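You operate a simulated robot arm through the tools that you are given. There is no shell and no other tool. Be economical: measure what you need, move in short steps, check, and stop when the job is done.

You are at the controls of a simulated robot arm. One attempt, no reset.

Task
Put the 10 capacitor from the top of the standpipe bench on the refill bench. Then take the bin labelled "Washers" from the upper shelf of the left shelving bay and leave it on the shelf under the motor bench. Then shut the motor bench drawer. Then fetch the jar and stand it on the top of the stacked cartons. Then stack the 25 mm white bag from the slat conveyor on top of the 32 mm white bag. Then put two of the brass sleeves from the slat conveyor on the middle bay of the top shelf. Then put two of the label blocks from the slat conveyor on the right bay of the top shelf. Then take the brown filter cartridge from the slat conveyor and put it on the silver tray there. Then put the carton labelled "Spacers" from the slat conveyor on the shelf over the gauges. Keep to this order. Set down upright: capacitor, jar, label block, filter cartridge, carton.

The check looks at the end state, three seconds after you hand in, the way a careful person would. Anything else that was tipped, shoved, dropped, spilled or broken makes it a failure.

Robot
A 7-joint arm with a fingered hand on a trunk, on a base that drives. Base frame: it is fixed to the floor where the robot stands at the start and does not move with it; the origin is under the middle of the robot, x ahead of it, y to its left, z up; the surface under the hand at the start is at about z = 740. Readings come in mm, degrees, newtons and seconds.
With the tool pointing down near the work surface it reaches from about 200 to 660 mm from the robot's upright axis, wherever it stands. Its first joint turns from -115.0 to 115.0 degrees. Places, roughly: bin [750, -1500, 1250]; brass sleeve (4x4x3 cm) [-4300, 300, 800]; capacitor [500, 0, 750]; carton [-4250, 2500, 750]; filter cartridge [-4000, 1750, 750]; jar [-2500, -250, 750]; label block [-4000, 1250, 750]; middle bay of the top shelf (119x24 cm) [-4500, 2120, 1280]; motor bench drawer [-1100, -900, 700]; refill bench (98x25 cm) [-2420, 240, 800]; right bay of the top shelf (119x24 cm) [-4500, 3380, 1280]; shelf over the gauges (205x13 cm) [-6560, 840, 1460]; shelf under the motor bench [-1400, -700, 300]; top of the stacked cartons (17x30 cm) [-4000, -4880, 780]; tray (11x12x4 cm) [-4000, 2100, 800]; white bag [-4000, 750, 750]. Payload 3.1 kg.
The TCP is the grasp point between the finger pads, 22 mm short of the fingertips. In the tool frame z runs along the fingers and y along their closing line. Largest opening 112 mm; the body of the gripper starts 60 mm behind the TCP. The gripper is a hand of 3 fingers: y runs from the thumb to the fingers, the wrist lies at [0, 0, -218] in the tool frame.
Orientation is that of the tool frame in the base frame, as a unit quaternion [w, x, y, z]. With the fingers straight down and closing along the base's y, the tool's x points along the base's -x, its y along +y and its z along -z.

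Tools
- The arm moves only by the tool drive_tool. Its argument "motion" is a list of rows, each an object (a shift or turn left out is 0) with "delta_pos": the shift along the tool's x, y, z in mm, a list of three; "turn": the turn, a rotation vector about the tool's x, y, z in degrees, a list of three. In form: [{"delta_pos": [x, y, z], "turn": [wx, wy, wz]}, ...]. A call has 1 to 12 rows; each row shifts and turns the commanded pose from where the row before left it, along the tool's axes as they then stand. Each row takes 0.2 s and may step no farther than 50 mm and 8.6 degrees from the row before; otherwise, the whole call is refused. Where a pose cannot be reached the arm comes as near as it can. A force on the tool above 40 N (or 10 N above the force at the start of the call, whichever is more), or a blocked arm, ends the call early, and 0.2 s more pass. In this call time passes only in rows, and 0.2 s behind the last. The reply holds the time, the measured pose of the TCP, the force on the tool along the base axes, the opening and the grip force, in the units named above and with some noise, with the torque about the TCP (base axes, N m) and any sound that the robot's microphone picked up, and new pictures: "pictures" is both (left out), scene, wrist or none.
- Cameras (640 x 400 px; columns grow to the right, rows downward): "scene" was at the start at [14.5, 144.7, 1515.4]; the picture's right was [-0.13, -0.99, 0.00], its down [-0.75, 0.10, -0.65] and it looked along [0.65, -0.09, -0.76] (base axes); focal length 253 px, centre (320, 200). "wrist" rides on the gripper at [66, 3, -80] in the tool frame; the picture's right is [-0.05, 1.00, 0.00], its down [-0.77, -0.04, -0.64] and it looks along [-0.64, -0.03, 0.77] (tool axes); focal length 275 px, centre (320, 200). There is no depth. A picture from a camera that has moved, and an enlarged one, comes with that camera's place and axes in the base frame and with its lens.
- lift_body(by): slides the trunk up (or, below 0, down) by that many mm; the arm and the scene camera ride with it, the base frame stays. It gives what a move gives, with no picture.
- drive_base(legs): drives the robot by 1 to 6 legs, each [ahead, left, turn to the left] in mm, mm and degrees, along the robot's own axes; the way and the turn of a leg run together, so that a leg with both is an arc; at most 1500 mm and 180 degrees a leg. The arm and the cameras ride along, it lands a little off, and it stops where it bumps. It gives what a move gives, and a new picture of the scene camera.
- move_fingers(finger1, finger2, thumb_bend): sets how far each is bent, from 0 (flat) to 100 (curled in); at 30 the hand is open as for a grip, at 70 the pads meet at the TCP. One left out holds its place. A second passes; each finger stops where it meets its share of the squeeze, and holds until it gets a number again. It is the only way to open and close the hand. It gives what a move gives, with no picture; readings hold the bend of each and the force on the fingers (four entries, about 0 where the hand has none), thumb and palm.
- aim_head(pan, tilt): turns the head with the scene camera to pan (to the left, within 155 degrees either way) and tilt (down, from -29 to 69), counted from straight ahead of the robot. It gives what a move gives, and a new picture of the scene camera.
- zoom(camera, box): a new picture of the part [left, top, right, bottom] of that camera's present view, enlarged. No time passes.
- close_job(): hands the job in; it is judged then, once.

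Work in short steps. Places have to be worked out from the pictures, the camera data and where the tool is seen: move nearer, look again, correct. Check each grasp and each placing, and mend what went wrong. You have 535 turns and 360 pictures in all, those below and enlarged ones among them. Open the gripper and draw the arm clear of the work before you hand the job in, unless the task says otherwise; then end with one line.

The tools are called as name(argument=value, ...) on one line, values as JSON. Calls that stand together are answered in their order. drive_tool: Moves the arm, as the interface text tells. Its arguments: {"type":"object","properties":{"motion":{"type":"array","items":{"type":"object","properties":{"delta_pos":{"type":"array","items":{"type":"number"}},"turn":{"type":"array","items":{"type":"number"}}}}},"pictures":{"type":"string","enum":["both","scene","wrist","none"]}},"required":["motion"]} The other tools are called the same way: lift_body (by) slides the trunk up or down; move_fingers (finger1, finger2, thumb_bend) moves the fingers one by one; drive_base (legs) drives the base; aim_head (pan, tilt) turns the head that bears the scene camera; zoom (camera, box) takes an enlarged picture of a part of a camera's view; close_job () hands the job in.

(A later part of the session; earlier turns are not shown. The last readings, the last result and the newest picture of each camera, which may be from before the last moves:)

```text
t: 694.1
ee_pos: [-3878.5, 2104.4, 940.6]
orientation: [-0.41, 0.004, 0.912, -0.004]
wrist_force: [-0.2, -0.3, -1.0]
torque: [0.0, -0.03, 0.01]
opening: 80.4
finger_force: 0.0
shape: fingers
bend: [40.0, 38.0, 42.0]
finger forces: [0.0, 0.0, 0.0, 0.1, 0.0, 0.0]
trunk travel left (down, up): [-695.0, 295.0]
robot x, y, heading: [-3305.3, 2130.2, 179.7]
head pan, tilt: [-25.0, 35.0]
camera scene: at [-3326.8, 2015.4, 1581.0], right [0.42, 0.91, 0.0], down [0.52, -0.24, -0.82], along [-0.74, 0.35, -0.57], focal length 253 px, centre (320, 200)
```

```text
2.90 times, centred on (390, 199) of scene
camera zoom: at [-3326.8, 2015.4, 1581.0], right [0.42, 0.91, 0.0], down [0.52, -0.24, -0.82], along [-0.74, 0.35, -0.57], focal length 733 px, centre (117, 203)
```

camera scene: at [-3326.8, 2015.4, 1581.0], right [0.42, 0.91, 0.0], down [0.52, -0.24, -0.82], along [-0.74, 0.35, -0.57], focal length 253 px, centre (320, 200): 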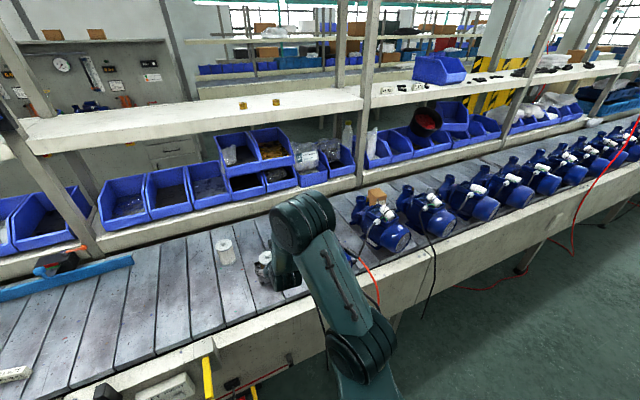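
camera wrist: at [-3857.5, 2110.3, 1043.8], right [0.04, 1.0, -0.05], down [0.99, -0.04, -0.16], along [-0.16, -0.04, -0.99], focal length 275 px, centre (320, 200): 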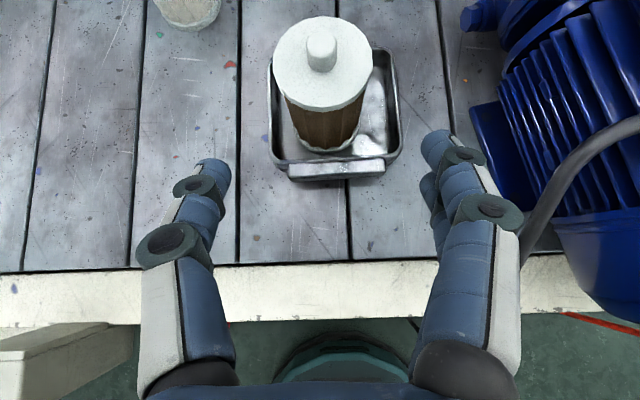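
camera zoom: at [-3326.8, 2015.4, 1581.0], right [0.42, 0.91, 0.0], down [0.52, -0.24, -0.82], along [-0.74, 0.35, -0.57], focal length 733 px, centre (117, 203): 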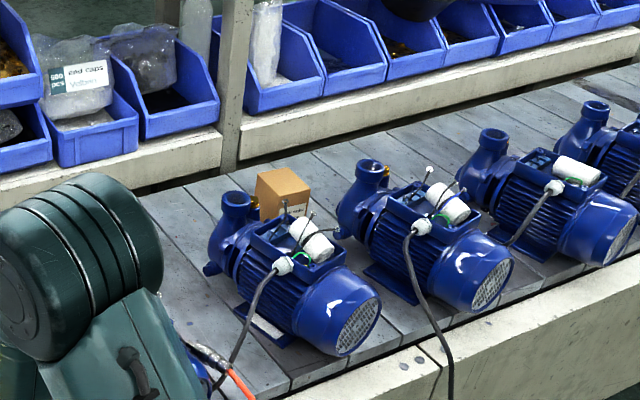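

The carton sits behind the motors. I retract and move right to view the cartons' labels from better angles.

drive_tool(motion=[{"delta_pos": [20, 0, -30]}, {"delta_pos": [10, 0, -40]}, {"delta_pos": [-29, 0, -33]}, {"delta_pos": [-29, 0, -33]}, {"delta_pos": [-29, 0, -33]}], pictures="none")

drive_base(legs=[[-130, 0, 0], [0, -420, 0]])

aim_head(pan=5, tilt=35)

zoom(camera="scene", box=[220, 150, 460, 300])

```text
t: 695.3
ee_pos: [-3713.0, 2109.4, 1010.8]
orientation: [-0.41, 0.006, 0.912, -0.003]
wrist_force: [1.3, 0.0, 0.3]
torque: [0.03, 0.0, -0.01]
opening: 80.5
finger_force: 0.1
shape: fingers
bend: [40.0, 38.0, 42.0]
finger forces: [0.1, 0.0, 0.1, 0.1, 0.1, 0.0]
trunk travel left (down, up): [-695.0, 295.0]
robot x, y, heading: [-3304.7, 2124.7, 179.7]
head pan, tilt: [-25.0, 35.0]
```

```text
t: 698.7
ee_pos: [-3581.0, 2510.8, 1010.3]
orientation: [-0.41, 0.001, 0.912, -0.005]
wrist_force: [0.7, 1.0, -0.4]
torque: [0.01, 0.0, 0.01]
opening: 80.3
finger_force: 0.1
shape: fingers
bend: [40.0, 38.0, 42.0]
finger forces: [0.0, 0.0, 0.0, 0.0, 0.0, 0.0]
trunk travel left (down, up): [-695.0, 295.0]
robot x, y, heading: [-3171.6, 2537.8, -179.9]
head pan, tilt: [-25.0, 35.0]
camera scene: at [-3193.2, 2420.5, 1581.1], right [0.42, 0.91, 0.0], down [0.52, -0.24, -0.82], along [-0.74, 0.34, -0.57], focal length 253 px, centre (320, 200)
```

scene: 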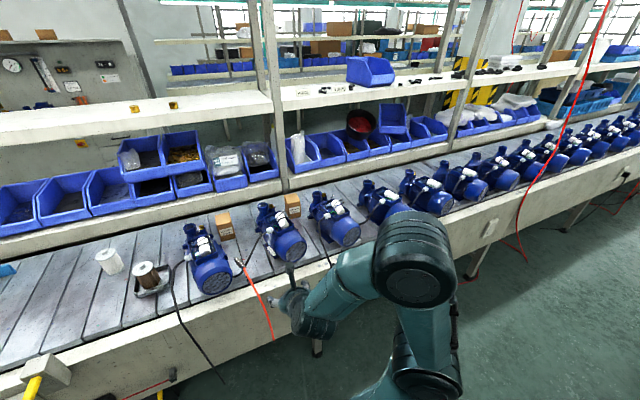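

```text
t: 699.7
ee_pos: [-3581.0, 2509.1, 1010.0]
orientation: [-0.41, 0.001, 0.912, -0.006]
wrist_force: [0.0, 0.3, 0.2]
torque: [0.01, -0.02, 0.01]
opening: 80.3
finger_force: 0.1
shape: fingers
bend: [40.0, 38.0, 42.0]
finger forces: [0.1, 0.0, 0.0, 0.1, 0.0, 0.0]
trunk travel left (down, up): [-695.0, 295.0]
robot x, y, heading: [-3170.5, 2529.9, -179.5]
head pan, tilt: [5.0, 35.0]
camera scene: at [-3201.0, 2375.1, 1581.0], right [-0.09, 1.0, 0.0], down [0.57, 0.05, -0.82], along [-0.82, -0.07, -0.57], focal length 253 px, centre (320, 200)
```

scene: 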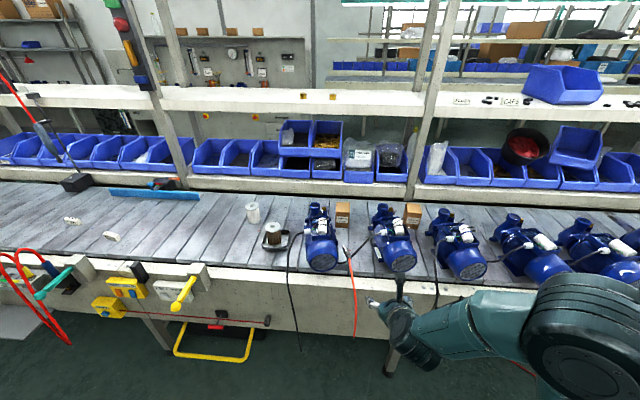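

```text
2.67 times, centred on (340, 225) of scene
camera zoom: at [-3201.0, 2375.1, 1581.0], right [-0.09, 1.0, 0.0], down [0.57, 0.05, -0.82], along [-0.82, -0.07, -0.57], focal length 674 px, centre (267, 133)
```

zoom: 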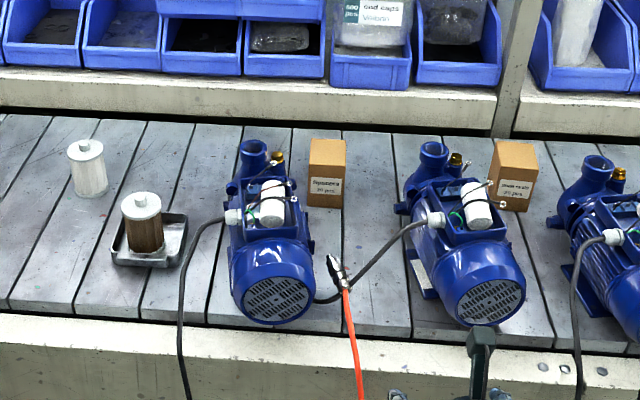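

zoom(camera="scene", box=[325, 195, 365, 235])

zoom(camera="scene", box=[395, 195, 435, 235])

```text
10.00 times, centred on (345, 215) of scene
camera zoom: at [-3201.0, 2375.1, 1581.0], right [-0.09, 1.0, 0.0], down [0.57, 0.05, -0.82], along [-0.82, -0.07, -0.57], focal length 2530 px, centre (70, 50)
```

zoom: 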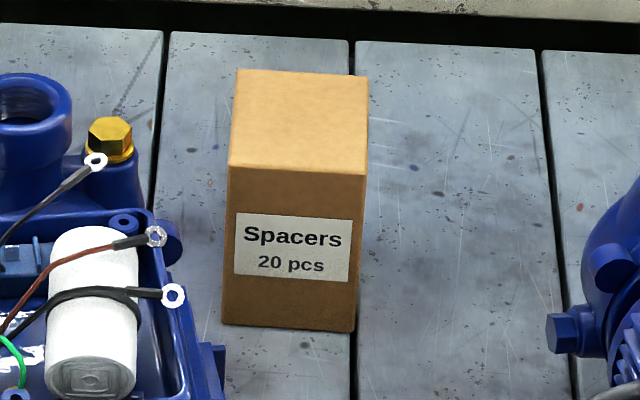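

```text
10.00 times, centred on (415, 215) of scene
camera zoom: at [-3201.0, 2375.1, 1581.0], right [-0.09, 1.0, 0.0], down [0.57, 0.05, -0.82], along [-0.82, -0.07, -0.57], focal length 2530 px, centre (-630, 50)
```

zoom: 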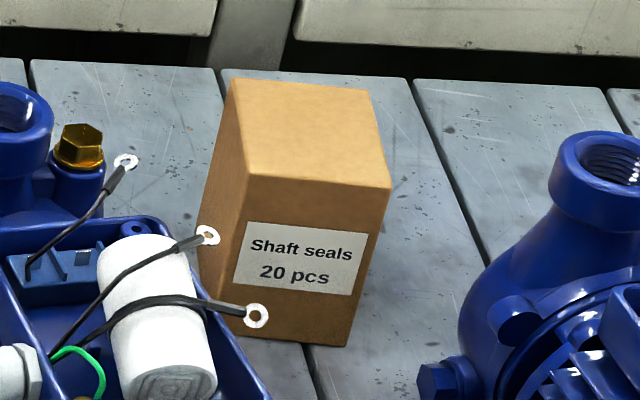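

The left carton reads "Spacers": 62×75×92 mm, centred (-4150,2401). I raise the hand, align and move up to it.

drive_tool(motion=[{"delta_pos": [33, 0, -29]}, {"delta_pos": [33, 0, -29]}], pictures="none")

drive_base(legs=[[0, 105, 0], [220, 0, 0]])

move_fingers(finger1=36, finger2=36, thumb_bend=36)

drive_tool(motion=[{"delta_pos": [29, 0, 33]}, {"delta_pos": [29, 0, 33]}, {"delta_pos": [29, 0, 33]}, {"delta_pos": [29, 0, 33]}], pictures="both")

```text
t: 700.3
ee_pos: [-3580.9, 2509.4, 1100.0]
orientation: [-0.41, 0.002, 0.912, -0.006]
wrist_force: [0.2, -0.2, -0.2]
torque: [0.03, -0.01, 0.0]
opening: 80.2
finger_force: 0.0
shape: fingers
bend: [40.0, 38.0, 42.0]
finger forces: [0.0, 0.0, 0.0, 0.0, 0.0, 0.0]
trunk travel left (down, up): [-695.0, 295.0]
robot x, y, heading: [-3166.7, 2535.8, -179.7]
head pan, tilt: [5.0, 35.0]
```

```text
t: 702.7
ee_pos: [-3797.2, 2406.1, 1099.4]
orientation: [-0.41, 0.0, 0.912, -0.005]
wrist_force: [0.0, 0.1, -1.1]
torque: [-0.01, -0.03, -0.02]
opening: 80.4
finger_force: 0.0
shape: fingers
bend: [40.0, 38.0, 42.0]
finger forces: [0.0, 0.0, 0.1, 0.0, 0.1, 0.1]
trunk travel left (down, up): [-695.0, 295.0]
robot x, y, heading: [-3385.3, 2434.5, -179.4]
head pan, tilt: [5.0, 35.0]
camera scene: at [-3417.7, 2272.8, 1581.0], right [-0.09, 1.0, 0.0], down [0.57, 0.05, -0.82], along [-0.82, -0.08, -0.57], focal length 253 px, centre (320, 200)
```

scene: 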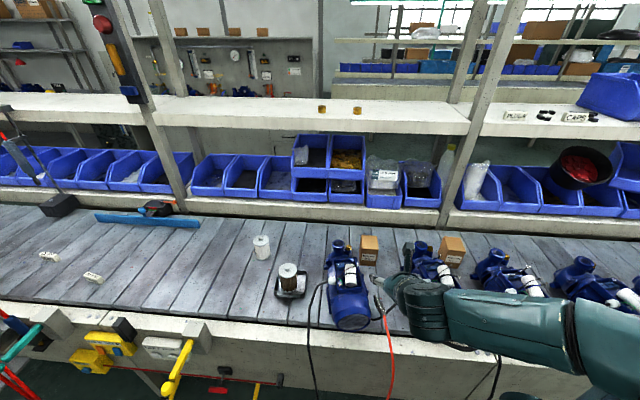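

```text
t: 703.7
ee_pos: [-3797.7, 2405.4, 1100.6]
orientation: [-0.41, 0.002, 0.912, -0.005]
wrist_force: [-0.1, 0.1, -0.4]
torque: [0.0, -0.03, -0.03]
opening: 94.6
finger_force: 0.1
shape: fingers
bend: [36.0, 36.0, 36.0]
finger forces: [0.1, 0.1, 0.1, 0.0, 0.0, 0.0]
trunk travel left (down, up): [-695.0, 295.0]
robot x, y, heading: [-3386.6, 2430.3, -179.5]
head pan, tilt: [5.0, 35.0]
```

```text
t: 704.7
ee_pos: [-3974.2, 2403.7, 1099.2]
orientation: [-0.409, 0.0, 0.913, -0.005]
wrist_force: [-0.5, -0.6, 0.2]
torque: [-0.05, -0.01, 0.0]
opening: 94.7
finger_force: 0.0
shape: fingers
bend: [36.0, 36.0, 36.0]
finger forces: [0.0, 0.0, 0.0, 0.0, 0.1, 0.0]
trunk travel left (down, up): [-695.0, 295.0]
robot x, y, heading: [-3386.5, 2428.1, -179.7]
head pan, tilt: [5.0, 35.0]
camera scene: at [-3418.6, 2271.8, 1580.9], right [-0.09, 1.0, 0.0], down [0.57, 0.05, -0.82], along [-0.81, -0.08, -0.57], focal length 253 px, centre (320, 200)
camera wrist: at [-3956.2, 2408.6, 1201.1], right [0.03, 1.0, -0.04], down [0.99, -0.03, -0.15], along [-0.15, -0.04, -0.99], focal length 275 px, centre (320, 200)
```

scene: 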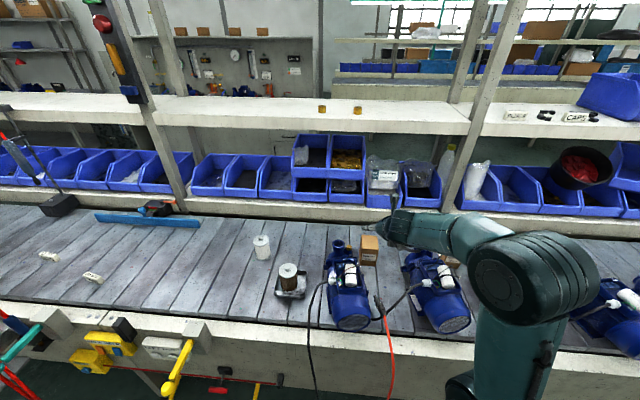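
wrist: 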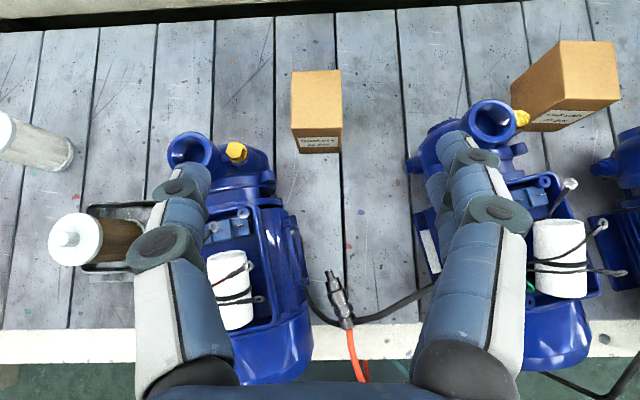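

The carton's top centre is (-4127,2394); motor 1's brass plug reaches z≈950 near y 2319. I open asymmetrically (thumb less), go above and check.

move_fingers(finger1=34, finger2=34, thumb_bend=42)

drive_tool(motion=[{"delta_pos": [25, -1, 28]}, {"delta_pos": [25, -1, 28]}, {"delta_pos": [25, -1, 28]}, {"delta_pos": [25, -1, 28]}, {"delta_pos": [-27, 0, 24]}, {"delta_pos": [-27, 0, 24]}], pictures="both")

```text
t: 705.7
ee_pos: [-3972.8, 2404.6, 1099.6]
orientation: [-0.41, 0.001, 0.912, -0.005]
wrist_force: [-0.8, -0.4, 0.0]
torque: [0.01, -0.01, -0.02]
opening: 89.4
finger_force: 0.0
shape: fingers
bend: [34.0, 34.0, 42.0]
finger forces: [0.0, 0.1, 0.0, 0.1, 0.1, 0.0]
trunk travel left (down, up): [-695.0, 295.0]
robot x, y, heading: [-3385.0, 2434.1, -179.9]
head pan, tilt: [5.0, 35.0]
```

```text
t: 707.1
ee_pos: [-4122.3, 2400.4, 1026.0]
orientation: [-0.409, 0.0, 0.912, -0.006]
wrist_force: [-0.1, 0.4, -0.9]
torque: [0.02, 0.0, 0.01]
opening: 89.4
finger_force: 0.0
shape: fingers
bend: [34.0, 34.0, 42.0]
finger forces: [0.0, 0.0, 0.1, 0.0, 0.1, 0.0]
trunk travel left (down, up): [-695.0, 295.0]
robot x, y, heading: [-3386.8, 2434.9, -179.6]
head pan, tilt: [5.0, 35.0]
camera scene: at [-3418.3, 2272.1, 1580.9], right [-0.09, 1.0, 0.0], down [0.57, 0.05, -0.82], along [-0.81, -0.08, -0.57], focal length 253 px, centre (320, 200)
camera wrist: at [-4105.1, 2404.5, 1129.4], right [0.03, 1.0, -0.04], down [0.99, -0.03, -0.15], along [-0.15, -0.04, -0.99], focal length 275 px, centre (320, 200)
```

scene: 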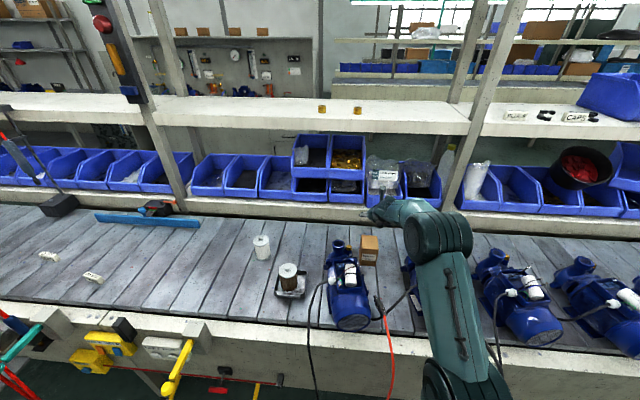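
wrist: 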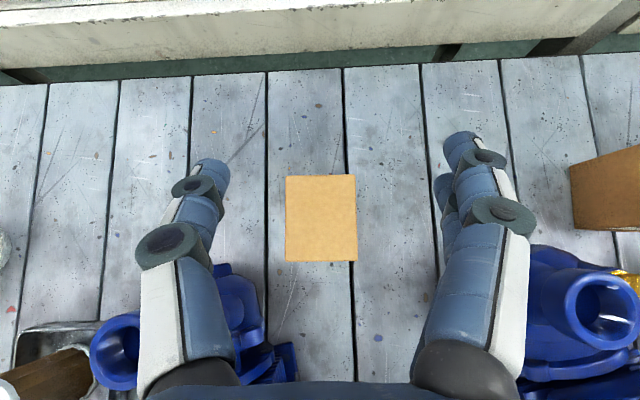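

drive_tool(motion=[{"delta_pos": [-24, 0, 22]}, {"delta_pos": [-24, 0, 22]}, {"delta_pos": [-24, 0, 22]}], pictures="wrist")

```text
t: 707.9
ee_pos: [-4126.7, 2398.1, 929.5]
orientation: [-0.41, 0.0, 0.912, -0.006]
wrist_force: [-0.1, -0.6, -0.1]
torque: [0.02, 0.03, 0.0]
opening: 89.4
finger_force: 0.0
shape: fingers
bend: [34.0, 34.0, 42.0]
finger forces: [0.0, 0.0, 0.0, 0.1, 0.0, 0.0]
trunk travel left (down, up): [-695.0, 295.0]
robot x, y, heading: [-3386.1, 2433.1, -179.7]
head pan, tilt: [5.0, 35.0]
camera wrist: at [-4108.2, 2403.0, 1032.1], right [0.03, 1.0, -0.04], down [0.99, -0.03, -0.15], along [-0.15, -0.04, -0.99], focal length 275 px, centre (320, 200)
```

wrist: 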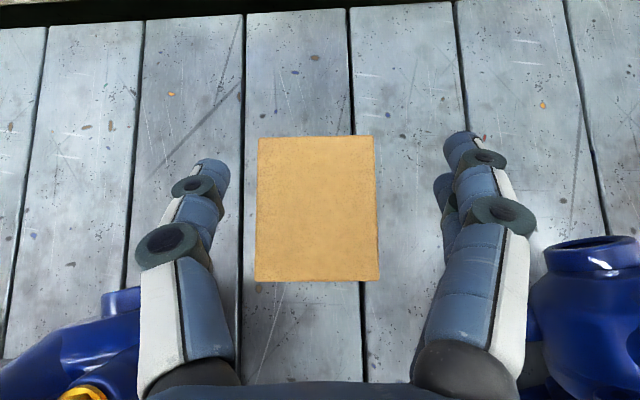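

drive_tool(motion=[{"delta_pos": [-25, 0, 22]}, {"delta_pos": [-22, 0, 20]}], pictures="wrist")

```text
t: 708.5
ee_pos: [-4123.5, 2395.2, 872.1]
orientation: [-0.413, 0.0, 0.911, -0.006]
wrist_force: [-0.6, -3.0, 12.8]
torque: [-0.32, -0.39, -0.18]
opening: 91.1
finger_force: 5.2
shape: fingers
bend: [34.0, 34.0, 42.0]
finger forces: [0.0, 0.0, 0.1, 0.0, 11.3, 0.0]
trunk travel left (down, up): [-695.0, 295.0]
robot x, y, heading: [-3385.9, 2433.0, -179.7]
head pan, tilt: [5.0, 35.0]
camera wrist: at [-4104.0, 2400.7, 974.6], right [0.03, 1.0, -0.05], down [0.99, -0.03, -0.16], along [-0.16, -0.04, -0.99], focal length 275 px, centre (320, 200)
```

wrist: 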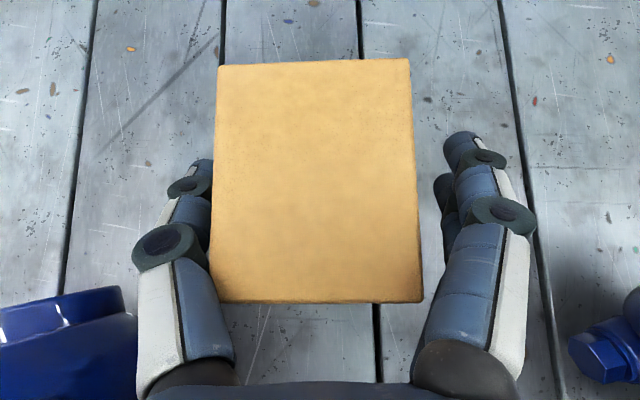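

The thumb is on the carton's edge. I rise 18 mm, open the thumb wider, shift slightly right and descend again.

drive_tool(motion=[{"delta_pos": [13.5, 0, -12]}], pictures="none")

move_fingers(thumb_bend=35)

drive_tool(motion=[{"delta_pos": [0, 1, 0]}], pictures="wrist")

```text
t: 708.9
ee_pos: [-4122.6, 2399.9, 885.7]
orientation: [-0.41, 0.001, 0.912, -0.004]
wrist_force: [0.1, -0.1, -0.3]
torque: [-0.03, 0.01, 0.01]
opening: 89.1
finger_force: 0.1
shape: fingers
bend: [34.0, 34.0, 42.0]
finger forces: [0.1, 0.1, 0.1, 0.0, 0.0, 0.0]
trunk travel left (down, up): [-695.0, 295.0]
robot x, y, heading: [-3386.6, 2430.5, -179.7]
head pan, tilt: [5.0, 35.0]
```

```text
t: 709.9
ee_pos: [-4124.3, 2399.6, 885.7]
orientation: [-0.41, 0.0, 0.912, -0.006]
wrist_force: [0.1, -1.3, 0.2]
torque: [-0.01, 0.0, 0.0]
opening: 98.7
finger_force: 0.0
shape: fingers
bend: [34.0, 34.0, 35.0]
finger forces: [0.1, 0.0, 0.1, 0.0, 0.0, 0.0]
trunk travel left (down, up): [-695.0, 295.0]
robot x, y, heading: [-3387.3, 2431.0, -179.4]
head pan, tilt: [5.0, 35.0]
```

```text
t: 710.3
ee_pos: [-4125.4, 2399.0, 886.2]
orientation: [-0.41, 0.0, 0.912, -0.006]
wrist_force: [-0.2, 0.2, -0.6]
torque: [0.02, 0.02, 0.02]
opening: 98.9
finger_force: 0.0
shape: fingers
bend: [34.0, 34.0, 35.0]
finger forces: [0.0, 0.0, 0.0, 0.0, 0.0, 0.0]
trunk travel left (down, up): [-695.0, 295.0]
robot x, y, heading: [-3385.9, 2430.4, -179.8]
head pan, tilt: [5.0, 35.0]
camera wrist: at [-4106.6, 2404.5, 988.3], right [0.03, 1.0, -0.05], down [0.99, -0.03, -0.15], along [-0.16, -0.04, -0.99], focal length 275 px, centre (320, 200)
```

wrist: 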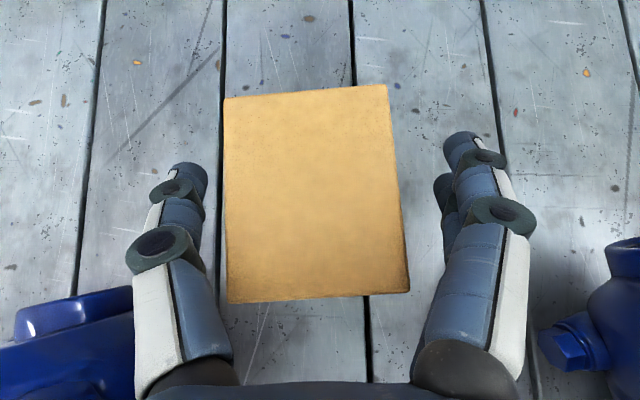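

drive_tool(motion=[{"delta_pos": [-9, -4, 8]}, {"delta_pos": [-9, 0, 8]}], pictures="wrist")

```text
t: 710.9
ee_pos: [-4124.5, 2395.0, 864.5]
orientation: [-0.413, 0.0, 0.911, -0.005]
wrist_force: [-0.8, -4.5, 12.8]
torque: [-0.04, -0.48, -0.17]
opening: 100.7
finger_force: 7.0
shape: fingers
bend: [34.0, 34.0, 35.0]
finger forces: [2.4, 1.0, 0.1, 0.1, 9.7, 0.0]
trunk travel left (down, up): [-695.0, 295.0]
robot x, y, heading: [-3385.7, 2430.3, -179.5]
head pan, tilt: [5.0, 35.0]
camera wrist: at [-4105.5, 2400.0, 966.4], right [0.03, 1.0, -0.05], down [0.99, -0.03, -0.16], along [-0.16, -0.04, -0.99], focal length 275 px, centre (320, 200)
```

wrist: 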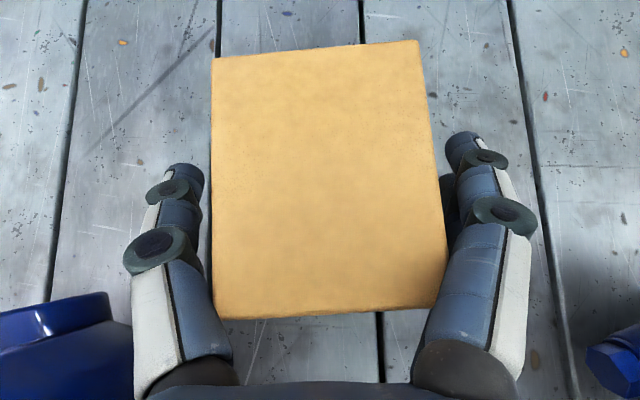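

The proximal finger parts touch the near corners. I back off 12 mm and up 5, then close.

drive_tool(motion=[{"delta_pos": [-4, 0, -12]}], pictures="none")

move_fingers(finger1=58, finger2=58, thumb_bend=58)

drive_tool(motion=[{"delta_pos": [11, 0, -10]}], pictures="wrist")

```text
t: 711.3
ee_pos: [-4111.6, 2398.3, 866.1]
orientation: [-0.409, 0.0, 0.913, -0.006]
wrist_force: [-1.5, -1.3, 2.8]
torque: [0.02, -0.11, 0.0]
opening: 100.9
finger_force: 2.3
shape: fingers
bend: [34.0, 34.0, 35.0]
finger forces: [1.6, 0.0, 0.0, 0.0, 2.7, 0.0]
trunk travel left (down, up): [-695.0, 295.0]
robot x, y, heading: [-3385.1, 2432.5, -179.7]
head pan, tilt: [5.0, 35.0]
```

```text
t: 712.3
ee_pos: [-4112.4, 2398.0, 866.0]
orientation: [-0.41, 0.0, 0.912, -0.005]
wrist_force: [-1.2, 2.5, 5.8]
torque: [0.09, -0.18, 0.06]
opening: 60.4
finger_force: 23.8
shape: fingers
bend: [56.0, 51.0, 53.0]
finger forces: [20.0, 6.2, 0.0, 0.0, 22.0, 0.0]
trunk travel left (down, up): [-695.0, 295.0]
robot x, y, heading: [-3386.3, 2430.5, -179.8]
head pan, tilt: [5.0, 35.0]
```

```text
t: 712.7
ee_pos: [-4112.5, 2395.9, 881.2]
orientation: [-0.409, 0.0, 0.913, -0.006]
wrist_force: [-0.3, -0.5, -2.8]
torque: [-0.01, -0.04, 0.0]
opening: 59.9
finger_force: 21.5
shape: fingers
bend: [56.0, 51.0, 53.0]
finger forces: [16.2, 6.0, 0.0, 0.0, 21.2, 0.0]
trunk travel left (down, up): [-695.0, 295.0]
robot x, y, heading: [-3385.6, 2432.6, -179.8]
head pan, tilt: [5.0, 35.0]
camera wrist: at [-4094.7, 2400.9, 983.0], right [0.03, 1.0, -0.05], down [0.99, -0.03, -0.15], along [-0.15, -0.04, -0.99], focal length 275 px, centre (320, 200)
```

wrist: 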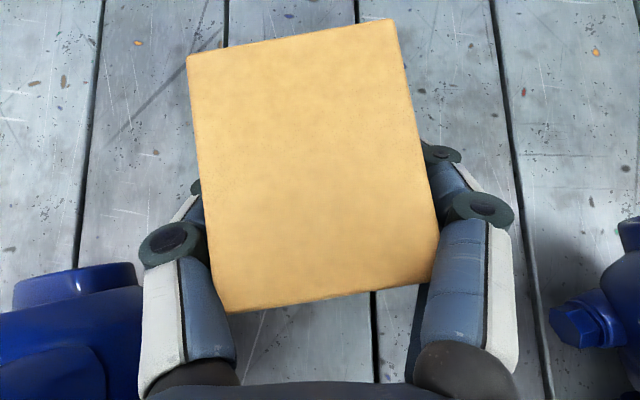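

Carton is held (≈2.5 N), yawed ~10° in the grip but upright. I lift it straight up clear of the motors, then retract.

drive_tool(motion=[{"delta_pos": [30, 0, -26.5]}, {"delta_pos": [30, 0, -26.5]}, {"delta_pos": [30, 0, -26.5]}, {"delta_pos": [30, 0, -26.5]}, {"delta_pos": [30, 0, -26.5]}], pictures="wrist")

```text
t: 713.9
ee_pos: [-4110.6, 2404.5, 1079.1]
orientation: [-0.409, 0.003, 0.912, -0.007]
wrist_force: [0.4, 0.0, -2.6]
torque: [0.0, -0.02, 0.04]
opening: 57.5
finger_force: 12.0
shape: fingers
bend: [53.0, 51.0, 52.0]
finger forces: [7.2, 5.1, 0.1, 0.0, 11.3, 0.0]
trunk travel left (down, up): [-695.0, 295.0]
robot x, y, heading: [-3387.5, 2429.4, -179.7]
head pan, tilt: [5.0, 35.0]
camera wrist: at [-4092.5, 2409.3, 1181.5], right [0.03, 1.0, -0.05], down [0.99, -0.04, -0.15], along [-0.15, -0.04, -0.99], focal length 275 px, centre (320, 200)
```

wrist: 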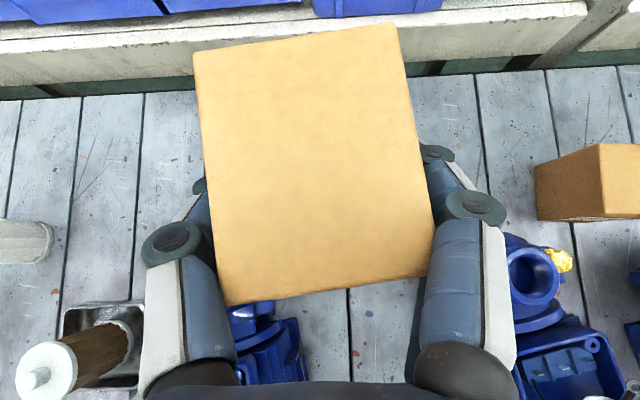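

I firm the grip and retract over the aisle.

move_fingers(finger1=65, finger2=65, thumb_bend=65)

drive_tool(motion=[{"delta_pos": [-29, 0, -33]}, {"delta_pos": [-29, 0, -33]}, {"delta_pos": [-29, 0, -33]}, {"delta_pos": [-29, 0, -33]}, {"delta_pos": [-29, 0, -33]}, {"delta_pos": [-29, 0, -33]}, {"delta_pos": [-29, 0, -33]}], pictures="wrist")

```text
t: 714.9
ee_pos: [-4111.9, 2397.1, 1078.9]
orientation: [-0.41, 0.0, 0.912, -0.005]
wrist_force: [-0.4, 0.8, -2.4]
torque: [0.04, -0.02, -0.01]
opening: 56.7
finger_force: 20.3
shape: fingers
bend: [55.0, 52.0, 55.0]
finger forces: [11.1, 9.5, 0.0, 0.0, 20.1, 0.1]
trunk travel left (down, up): [-695.0, 295.0]
robot x, y, heading: [-3385.1, 2429.5, -179.6]
head pan, tilt: [5.0, 35.0]
```

```text
t: 716.5
ee_pos: [-3808.1, 2395.1, 1091.4]
orientation: [-0.41, -0.005, 0.912, -0.008]
wrist_force: [1.1, 1.3, -3.2]
torque: [-0.08, 0.01, 0.08]
opening: 56.2
finger_force: 20.0
shape: fingers
bend: [55.0, 52.0, 55.0]
finger forces: [11.2, 9.6, 0.0, 0.1, 19.7, 0.1]
out of reach, approached as far as the arm can: row 5, 6
trunk travel left (down, up): [-695.0, 295.0]
robot x, y, heading: [-3390.0, 2430.2, -179.4]
head pan, tilt: [5.0, 35.0]
camera wrist: at [-3790.1, 2399.9, 1193.8], right [0.02, 1.0, -0.05], down [0.99, -0.02, -0.16], along [-0.16, -0.04, -0.99], focal length 275 px, centre (320, 200)
```

wrist: 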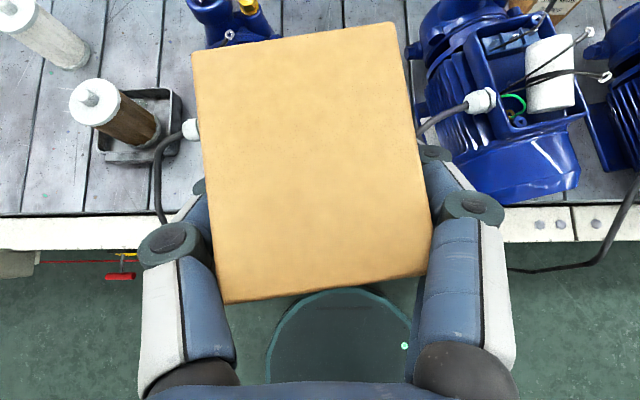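

Now I back out, turn to face −y and drive down the aisle, checking on the way.

drive_base(legs=[[-120, 0, 0], [0, 0, 90], [1450, 0, 0]])

aim_head(pan=0, tilt=30)

```text
t: 728.3
ee_pos: [-3246.5, 569.9, 1090.7]
orientation: [-0.289, -0.638, 0.652, -0.292]
wrist_force: [-0.1, -0.1, -3.6]
torque: [0.05, 0.04, -0.01]
opening: 56.3
finger_force: 19.8
shape: fingers
bend: [55.0, 52.0, 55.0]
finger forces: [10.7, 9.3, 0.1, 0.1, 19.7, 0.0]
trunk travel left (down, up): [-695.0, 295.0]
robot x, y, heading: [-3269.7, 994.3, -90.9]
head pan, tilt: [5.0, 35.0]
camera scene: at [-3112.9, 963.3, 1581.0], right [-1.0, -0.07, 0.0], down [-0.04, 0.57, -0.82], along [0.06, -0.82, -0.57], focal length 253 px, centre (320, 200)
```

scene: 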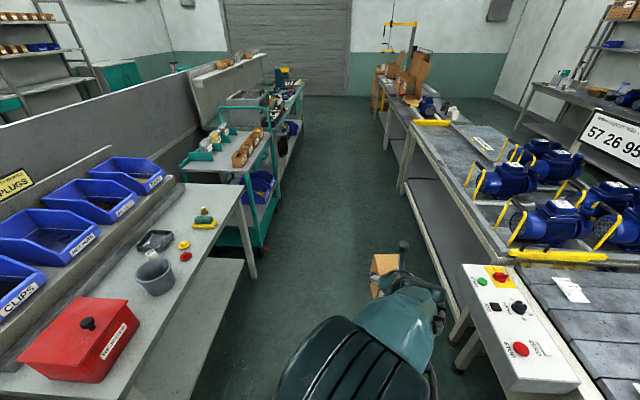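

```text
t: 729.0
ee_pos: [-3247.2, 569.9, 1091.5]
orientation: [-0.289, -0.638, 0.652, -0.291]
wrist_force: [-0.7, 0.5, -2.9]
torque: [0.03, 0.02, 0.01]
opening: 56.3
finger_force: 20.3
shape: fingers
bend: [55.0, 52.0, 55.0]
finger forces: [10.7, 9.3, 0.1, 0.1, 19.6, 0.0]
trunk travel left (down, up): [-695.0, 295.0]
robot x, y, heading: [-3273.2, 994.8, -90.8]
head pan, tilt: [0.0, 30.0]
camera scene: at [-3120.6, 961.1, 1588.7], right [-1.0, 0.02, 0.0], down [0.01, 0.5, -0.87], along [-0.01, -0.87, -0.5], focal length 253 px, centre (320, 200)
```

scene: 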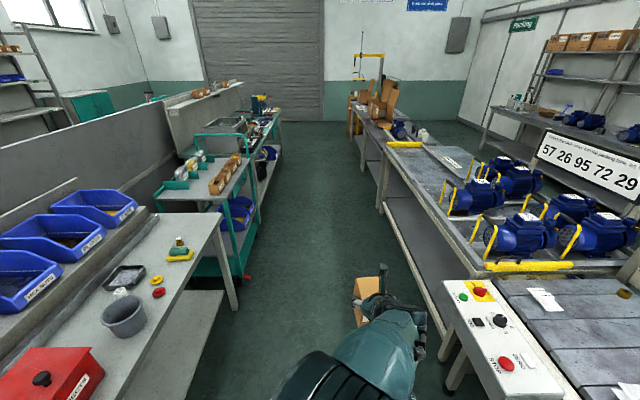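

drive_base(legs=[[0, 0, 0.8], [1450, 0, 0], [1450, 0, 0]])

drive_base(legs=[[1450, 0, 0], [600, 0, 0]])

aim_head(pan=-60, tilt=25)

```text
t: 743.5
ee_pos: [-3237.2, -2361.8, 1090.7]
orientation: [-0.286, -0.645, 0.645, -0.294]
wrist_force: [-0.7, -0.2, -3.2]
torque: [0.04, 0.01, -0.01]
opening: 56.4
finger_force: 19.8
shape: fingers
bend: [55.0, 52.0, 55.0]
finger forces: [10.8, 9.3, 0.0, 0.0, 19.6, 0.0]
trunk travel left (down, up): [-695.0, 295.0]
robot x, y, heading: [-3275.6, -1945.5, -89.8]
head pan, tilt: [0.0, 30.0]
camera scene: at [-3120.5, -1967.4, 1588.8], right [-1.0, -0.01, 0.0], down [0.0, 0.5, -0.87], along [0.01, -0.87, -0.5], focal length 253 px, centre (320, 200)
```

scene: 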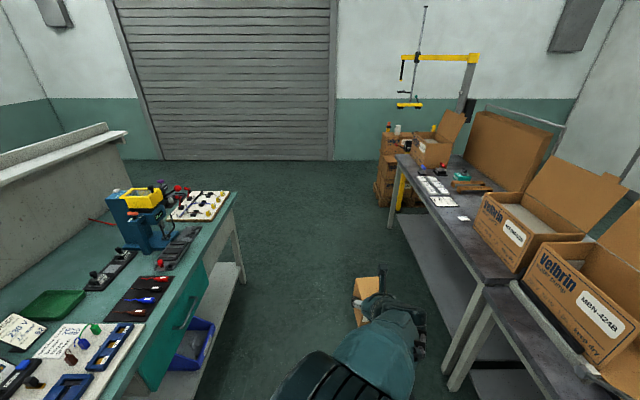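

```text
t: 753.6
ee_pos: [-3222.4, -4390.7, 1091.0]
orientation: [0.286, 0.645, -0.644, 0.295]
wrist_force: [0.1, 0.0, -2.0]
torque: [0.04, -0.02, -0.01]
opening: 56.2
finger_force: 19.8
shape: fingers
bend: [55.0, 52.0, 55.0]
finger forces: [10.6, 9.4, 0.0, 0.1, 19.4, 0.0]
trunk travel left (down, up): [-695.0, 295.0]
robot x, y, heading: [-3257.9, -3969.6, -89.8]
head pan, tilt: [0.0, 30.0]
camera scene: at [-3106.1, -3997.0, 1588.8], right [-1.0, -0.01, 0.0], down [0.0, 0.5, -0.87], along [0.01, -0.87, -0.5], focal length 253 px, centre (320, 200)
```

scene: 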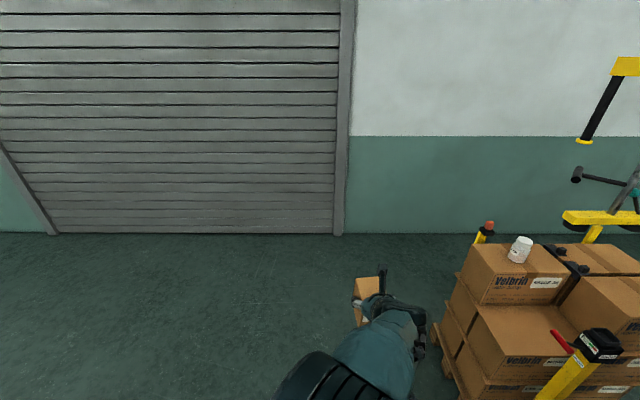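

```text
t: 754.9
ee_pos: [-3221.9, -4390.9, 1090.5]
orientation: [0.285, 0.645, -0.645, 0.294]
wrist_force: [-0.1, -0.2, -2.2]
torque: [0.03, 0.03, 0.02]
opening: 56.5
finger_force: 19.6
shape: fingers
bend: [55.0, 52.0, 55.0]
finger forces: [10.7, 9.4, 0.0, 0.0, 19.5, 0.0]
trunk travel left (down, up): [-695.0, 295.0]
robot x, y, heading: [-3254.1, -3967.6, -89.7]
head pan, tilt: [-60.0, 25.0]
camera scene: at [-3186.1, -3952.7, 1596.8], right [-0.51, 0.86, 0.0], down [0.36, 0.21, -0.91], along [-0.78, -0.46, -0.42], focal length 253 px, centre (320, 200)
```

scene: 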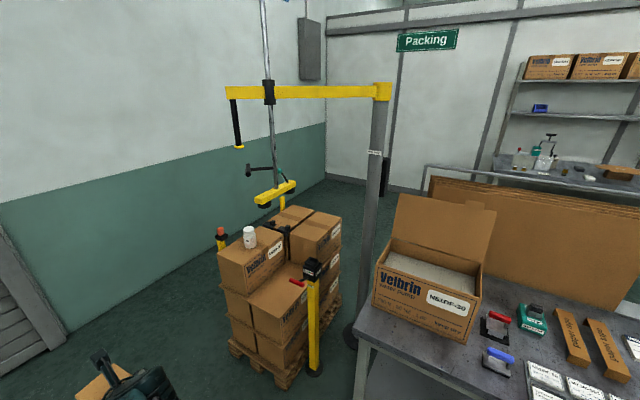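

The jar still stands. I turn to face −x, back off a little and slide left past the pallet to y≈-5540.

drive_base(legs=[[0, 0, -90], [-150, 0, 0], [0, 1450, 0], [0, 120, 0]])

aim_head(pan=0, tilt=25)

```text
t: 767.6
ee_pos: [-3499.7, -5565.8, 1091.4]
orientation: [-0.41, -0.013, 0.912, -0.011]
wrist_force: [0.6, 0.1, -2.5]
torque: [0.03, -0.07, -0.01]
opening: 56.2
finger_force: 19.5
shape: fingers
bend: [55.0, 52.0, 55.0]
finger forces: [10.4, 9.1, 0.0, 0.0, 19.3, 0.0]
trunk travel left (down, up): [-695.0, 295.0]
robot x, y, heading: [-3077.9, -5518.3, -177.8]
head pan, tilt: [-60.0, 25.0]
camera scene: at [-3064.9, -5590.5, 1596.7], right [0.85, 0.53, 0.0], down [0.22, -0.36, -0.91], along [-0.48, 0.77, -0.42], focal length 253 px, centre (320, 200)
```

scene: 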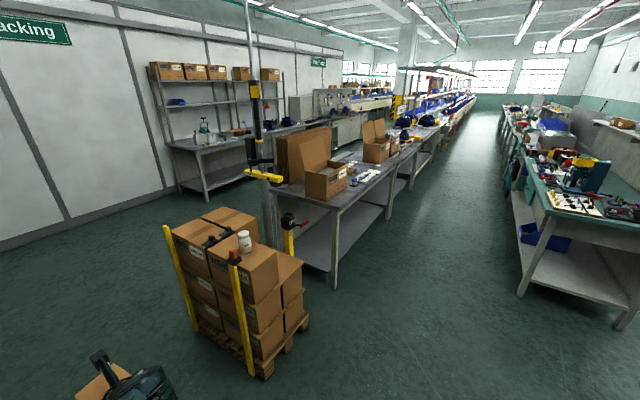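

```text
t: 768.9
ee_pos: [-3500.3, -5565.3, 1089.6]
orientation: [-0.41, -0.014, 0.912, -0.012]
wrist_force: [0.7, -1.0, -2.8]
torque: [0.01, -0.04, -0.03]
opening: 55.9
finger_force: 19.6
shape: fingers
bend: [55.0, 52.0, 55.0]
finger forces: [10.4, 9.1, 0.0, 0.1, 19.1, 0.0]
trunk travel left (down, up): [-695.0, 295.0]
robot x, y, heading: [-3076.9, -5513.5, -178.0]
head pan, tilt: [0.0, 25.0]
camera scene: at [-3108.1, -5670.6, 1596.8], right [-0.04, 1.0, 0.0], down [0.42, 0.01, -0.91], along [-0.91, -0.03, -0.42], focal length 253 px, centre (320, 200)
```

scene: 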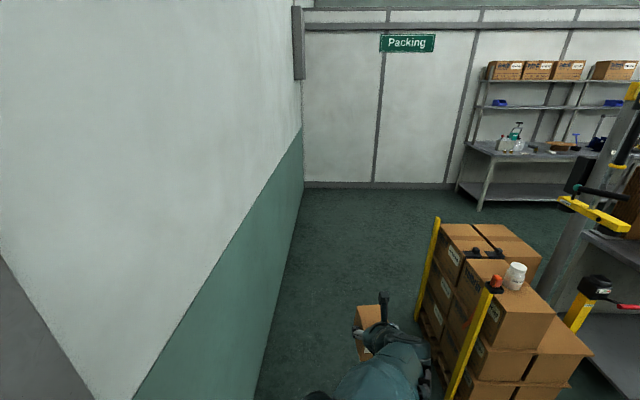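

The way behind the pallet is open. I drive ahead to x≈-5380 and turn to face +y.

drive_base(legs=[[0, 0, -2], [1150, 30, 0], [1150, 0, 0], [0, 0, -90]])

```text
t: 784.4
ee_pos: [-5443.2, -5233.2, 1090.9]
orientation: [-0.303, 0.622, 0.667, 0.275]
wrist_force: [0.0, 0.1, -1.9]
torque: [-0.05, 0.0, -0.01]
opening: 56.2
finger_force: 18.7
shape: fingers
bend: [55.0, 52.0, 55.0]
finger forces: [10.2, 9.0, 0.0, 0.0, 18.8, 0.0]
trunk travel left (down, up): [-695.0, 295.0]
robot x, y, heading: [-5377.4, -5654.7, 94.3]
head pan, tilt: [0.0, 25.0]
camera scene: at [-5536.1, -5629.3, 1596.7], right [1.0, 0.08, 0.0], down [0.03, -0.42, -0.91], along [-0.07, 0.9, -0.42], focal length 253 px, centre (320, 200)
```

scene: 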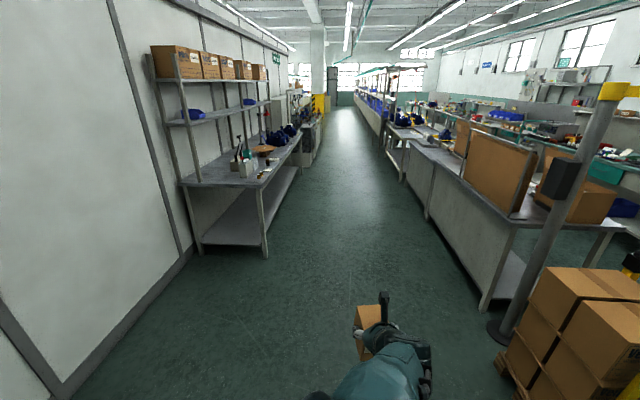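

The far aisle is clear, centred near x≈-5320. I correct heading and drive up it.

drive_base(legs=[[0, 0, -4.5], [1450, 0, 0], [1450, 0, 0]])

drive_base(legs=[[1450, 0, 0]])

```text
t: 798.9
ee_pos: [-5250.8, -2331.7, 1090.3]
orientation: [-0.281, 0.672, 0.617, 0.298]
wrist_force: [0.3, 0.1, -2.0]
torque: [-0.01, 0.0, 0.01]
opening: 56.4
finger_force: 18.9
shape: fingers
bend: [55.0, 52.0, 55.0]
finger forces: [10.0, 9.0, 0.1, 0.0, 18.9, 0.0]
trunk travel left (down, up): [-695.0, 295.0]
robot x, y, heading: [-5248.3, -2753.7, 85.8]
head pan, tilt: [0.0, 25.0]
camera scene: at [-5404.5, -2708.8, 1596.7], right [1.0, -0.08, 0.0], down [-0.03, -0.42, -0.91], along [0.07, 0.9, -0.42], focal length 253 px, centre (320, 200)
```

scene: 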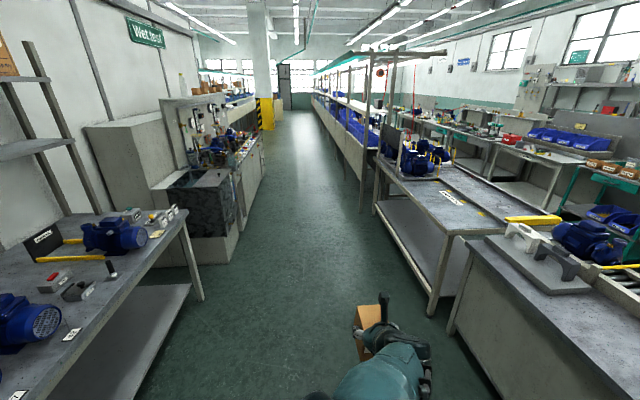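

```text
t: 806.2
ee_pos: [-5099.7, -873.6, 1092.0]
orientation: [-0.277, 0.682, 0.606, 0.303]
wrist_force: [-0.1, -0.4, -4.1]
torque: [-0.01, -0.01, 0.01]
opening: 56.1
finger_force: 19.0
shape: fingers
bend: [55.0, 52.0, 55.0]
finger forces: [10.1, 9.0, 0.1, 0.0, 18.7, 0.1]
trunk travel left (down, up): [-695.0, 295.0]
robot x, y, heading: [-5114.5, -1297.6, 83.4]
head pan, tilt: [0.0, 25.0]
camera scene: at [-5266.3, -1247.1, 1596.7], right [0.99, -0.11, 0.0], down [-0.05, -0.42, -0.91], along [0.1, 0.9, -0.42], focal length 253 px, centre (320, 200)
```

scene: 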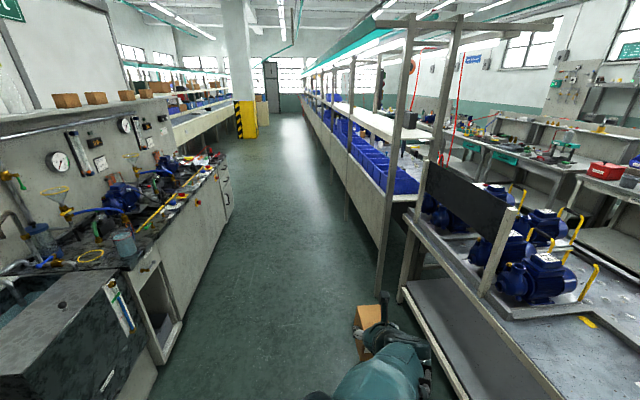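

The wet-test bench with gauges is on my left (front x≈-6130). I correct heading, move left and on to y≈650, then turn to face it.

drive_base(legs=[[0, 0, 6.8], [1000, 300, 0], [950, 0, 0], [0, 0, 90]])

aim_head(pan=0, tilt=10)

```text
t: 820.6
ee_pos: [-5870.1, 622.3, 1089.6]
orientation: [-0.41, -0.012, 0.912, -0.011]
wrist_force: [-0.3, -0.3, -3.2]
torque: [0.03, -0.06, -0.02]
opening: 56.2
finger_force: 18.0
shape: fingers
bend: [55.0, 52.0, 55.0]
finger forces: [9.8, 9.0, 0.1, 0.0, 18.5, 0.1]
trunk travel left (down, up): [-695.0, 295.0]
robot x, y, heading: [-5449.4, 669.5, -178.3]
head pan, tilt: [0.0, 25.0]
camera scene: at [-5479.6, 515.3, 1596.7], right [-0.03, 1.0, 0.0], down [0.42, 0.01, -0.91], along [-0.91, -0.03, -0.42], focal length 253 px, centre (320, 200)
```

scene: 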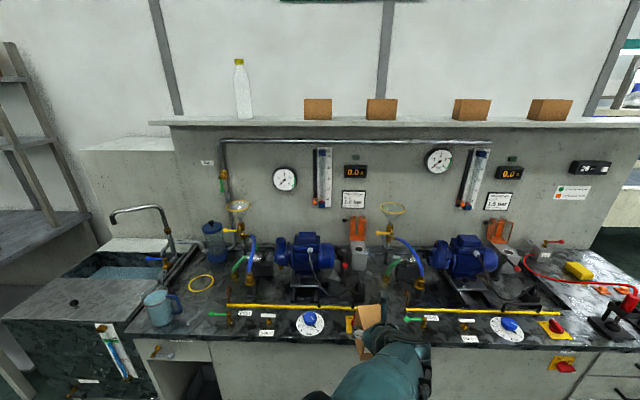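

```text
t: 821.4
ee_pos: [-5871.3, 622.5, 1089.9]
orientation: [-0.409, -0.012, 0.912, -0.011]
wrist_force: [0.5, 0.1, -3.6]
torque: [0.01, -0.03, -0.01]
opening: 56.3
finger_force: 18.7
shape: fingers
bend: [55.0, 52.0, 55.0]
finger forces: [9.9, 9.0, 0.0, 0.0, 18.6, 0.0]
trunk travel left (down, up): [-695.0, 295.0]
robot x, y, heading: [-5449.5, 668.6, -178.2]
head pan, tilt: [0.0, 10.0]
camera scene: at [-5480.5, 515.3, 1621.0], right [-0.03, 1.0, 0.0], down [0.17, 0.01, -0.98], along [-0.98, -0.03, -0.17], focal length 253 px, centre (320, 200)
```

scene: 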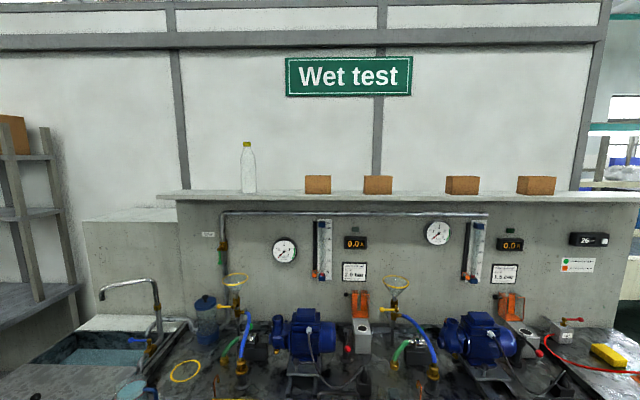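

The shelf has a ~200 mm gap between the 2nd and 3rd cartons at y≈898. I straighten, slide right, raise the trunk and look.

drive_base(legs=[[0, 0, -1.8], [0, -265, 0]])

lift_body(by=293)

drive_tool(motion=[{"delta_pos": [35, 0, -31]}, {"delta_pos": [35, 0, -31]}, {"delta_pos": [35, 0, -31]}, {"delta_pos": [35, 0, -31]}], pictures="both")

```text
t: 823.6
ee_pos: [-5871.4, 899.5, 1090.9]
orientation: [-0.41, 0.005, 0.912, -0.004]
wrist_force: [-0.1, -0.4, -2.5]
torque: [0.0, -0.07, 0.03]
opening: 56.2
finger_force: 18.4
shape: fingers
bend: [55.0, 52.0, 55.0]
finger forces: [9.8, 9.1, 0.0, 0.0, 18.5, 0.1]
trunk travel left (down, up): [-695.0, 295.0]
robot x, y, heading: [-5451.9, 928.1, 179.8]
head pan, tilt: [0.0, 10.0]
camera scene: at [-5485.8, 777.9, 1621.2], right [0.0, 1.0, 0.0], down [0.17, 0.0, -0.98], along [-0.98, 0.0, -0.17], focal length 253 px, centre (320, 200)
```

scene: 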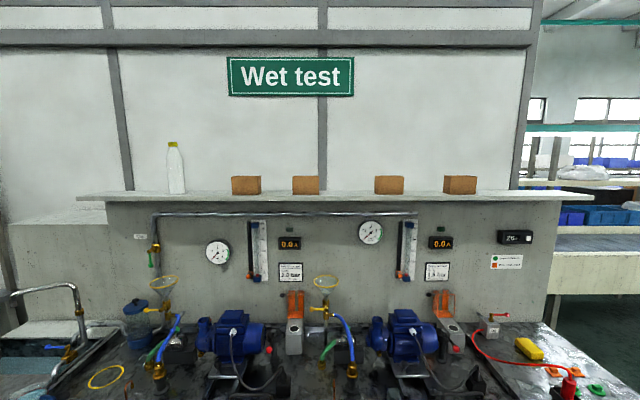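

```text
t: 826.6
ee_pos: [-5872.2, 897.7, 1383.0]
orientation: [-0.41, 0.005, 0.912, -0.003]
wrist_force: [-0.1, -0.6, -2.8]
torque: [0.03, -0.01, 0.01]
opening: 56.2
finger_force: 18.4
shape: fingers
bend: [55.0, 52.0, 55.0]
finger forces: [9.8, 8.9, 0.0, 0.0, 18.5, 0.0]
trunk travel left (down, up): [-988.0, 2.0]
robot x, y, heading: [-5447.8, 924.2, 179.5]
head pan, tilt: [0.0, 10.0]
```

```text
t: 827.6
ee_pos: [-5873.3, 898.6, 1568.8]
orientation: [-0.409, 0.005, 0.912, -0.003]
wrist_force: [-0.1, -0.2, -3.3]
torque: [0.0, -0.03, -0.04]
opening: 56.1
finger_force: 18.6
shape: fingers
bend: [54.0, 52.0, 55.0]
finger forces: [9.7, 9.1, 0.1, 0.0, 18.6, 0.0]
trunk travel left (down, up): [-988.0, 2.0]
robot x, y, heading: [-5443.8, 929.8, 180.0]
head pan, tilt: [0.0, 10.0]
camera scene: at [-5486.3, 776.8, 1914.1], right [0.0, 1.0, 0.0], down [0.17, 0.0, -0.98], along [-0.98, 0.0, -0.17], focal length 253 px, centre (320, 200)
camera wrist: at [-5854.9, 902.9, 1670.3], right [0.04, 1.0, -0.05], down [0.99, -0.05, -0.15], along [-0.15, -0.04, -0.99], focal length 275 px, centre (320, 200)
```

scene: 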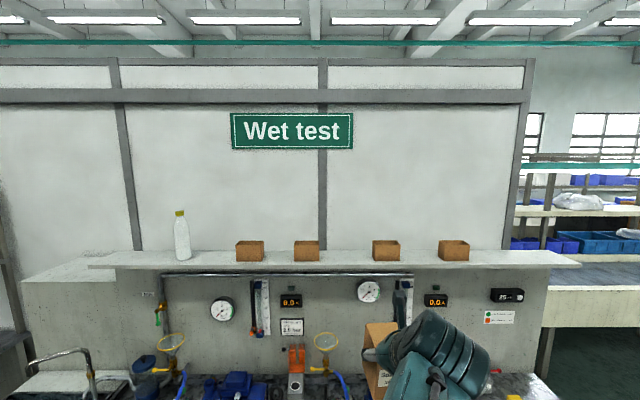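
wrist: 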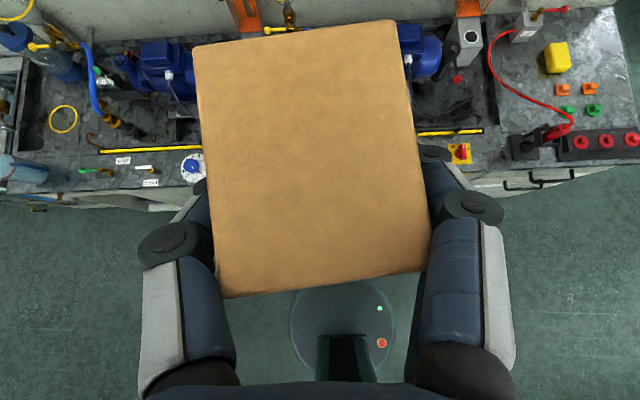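

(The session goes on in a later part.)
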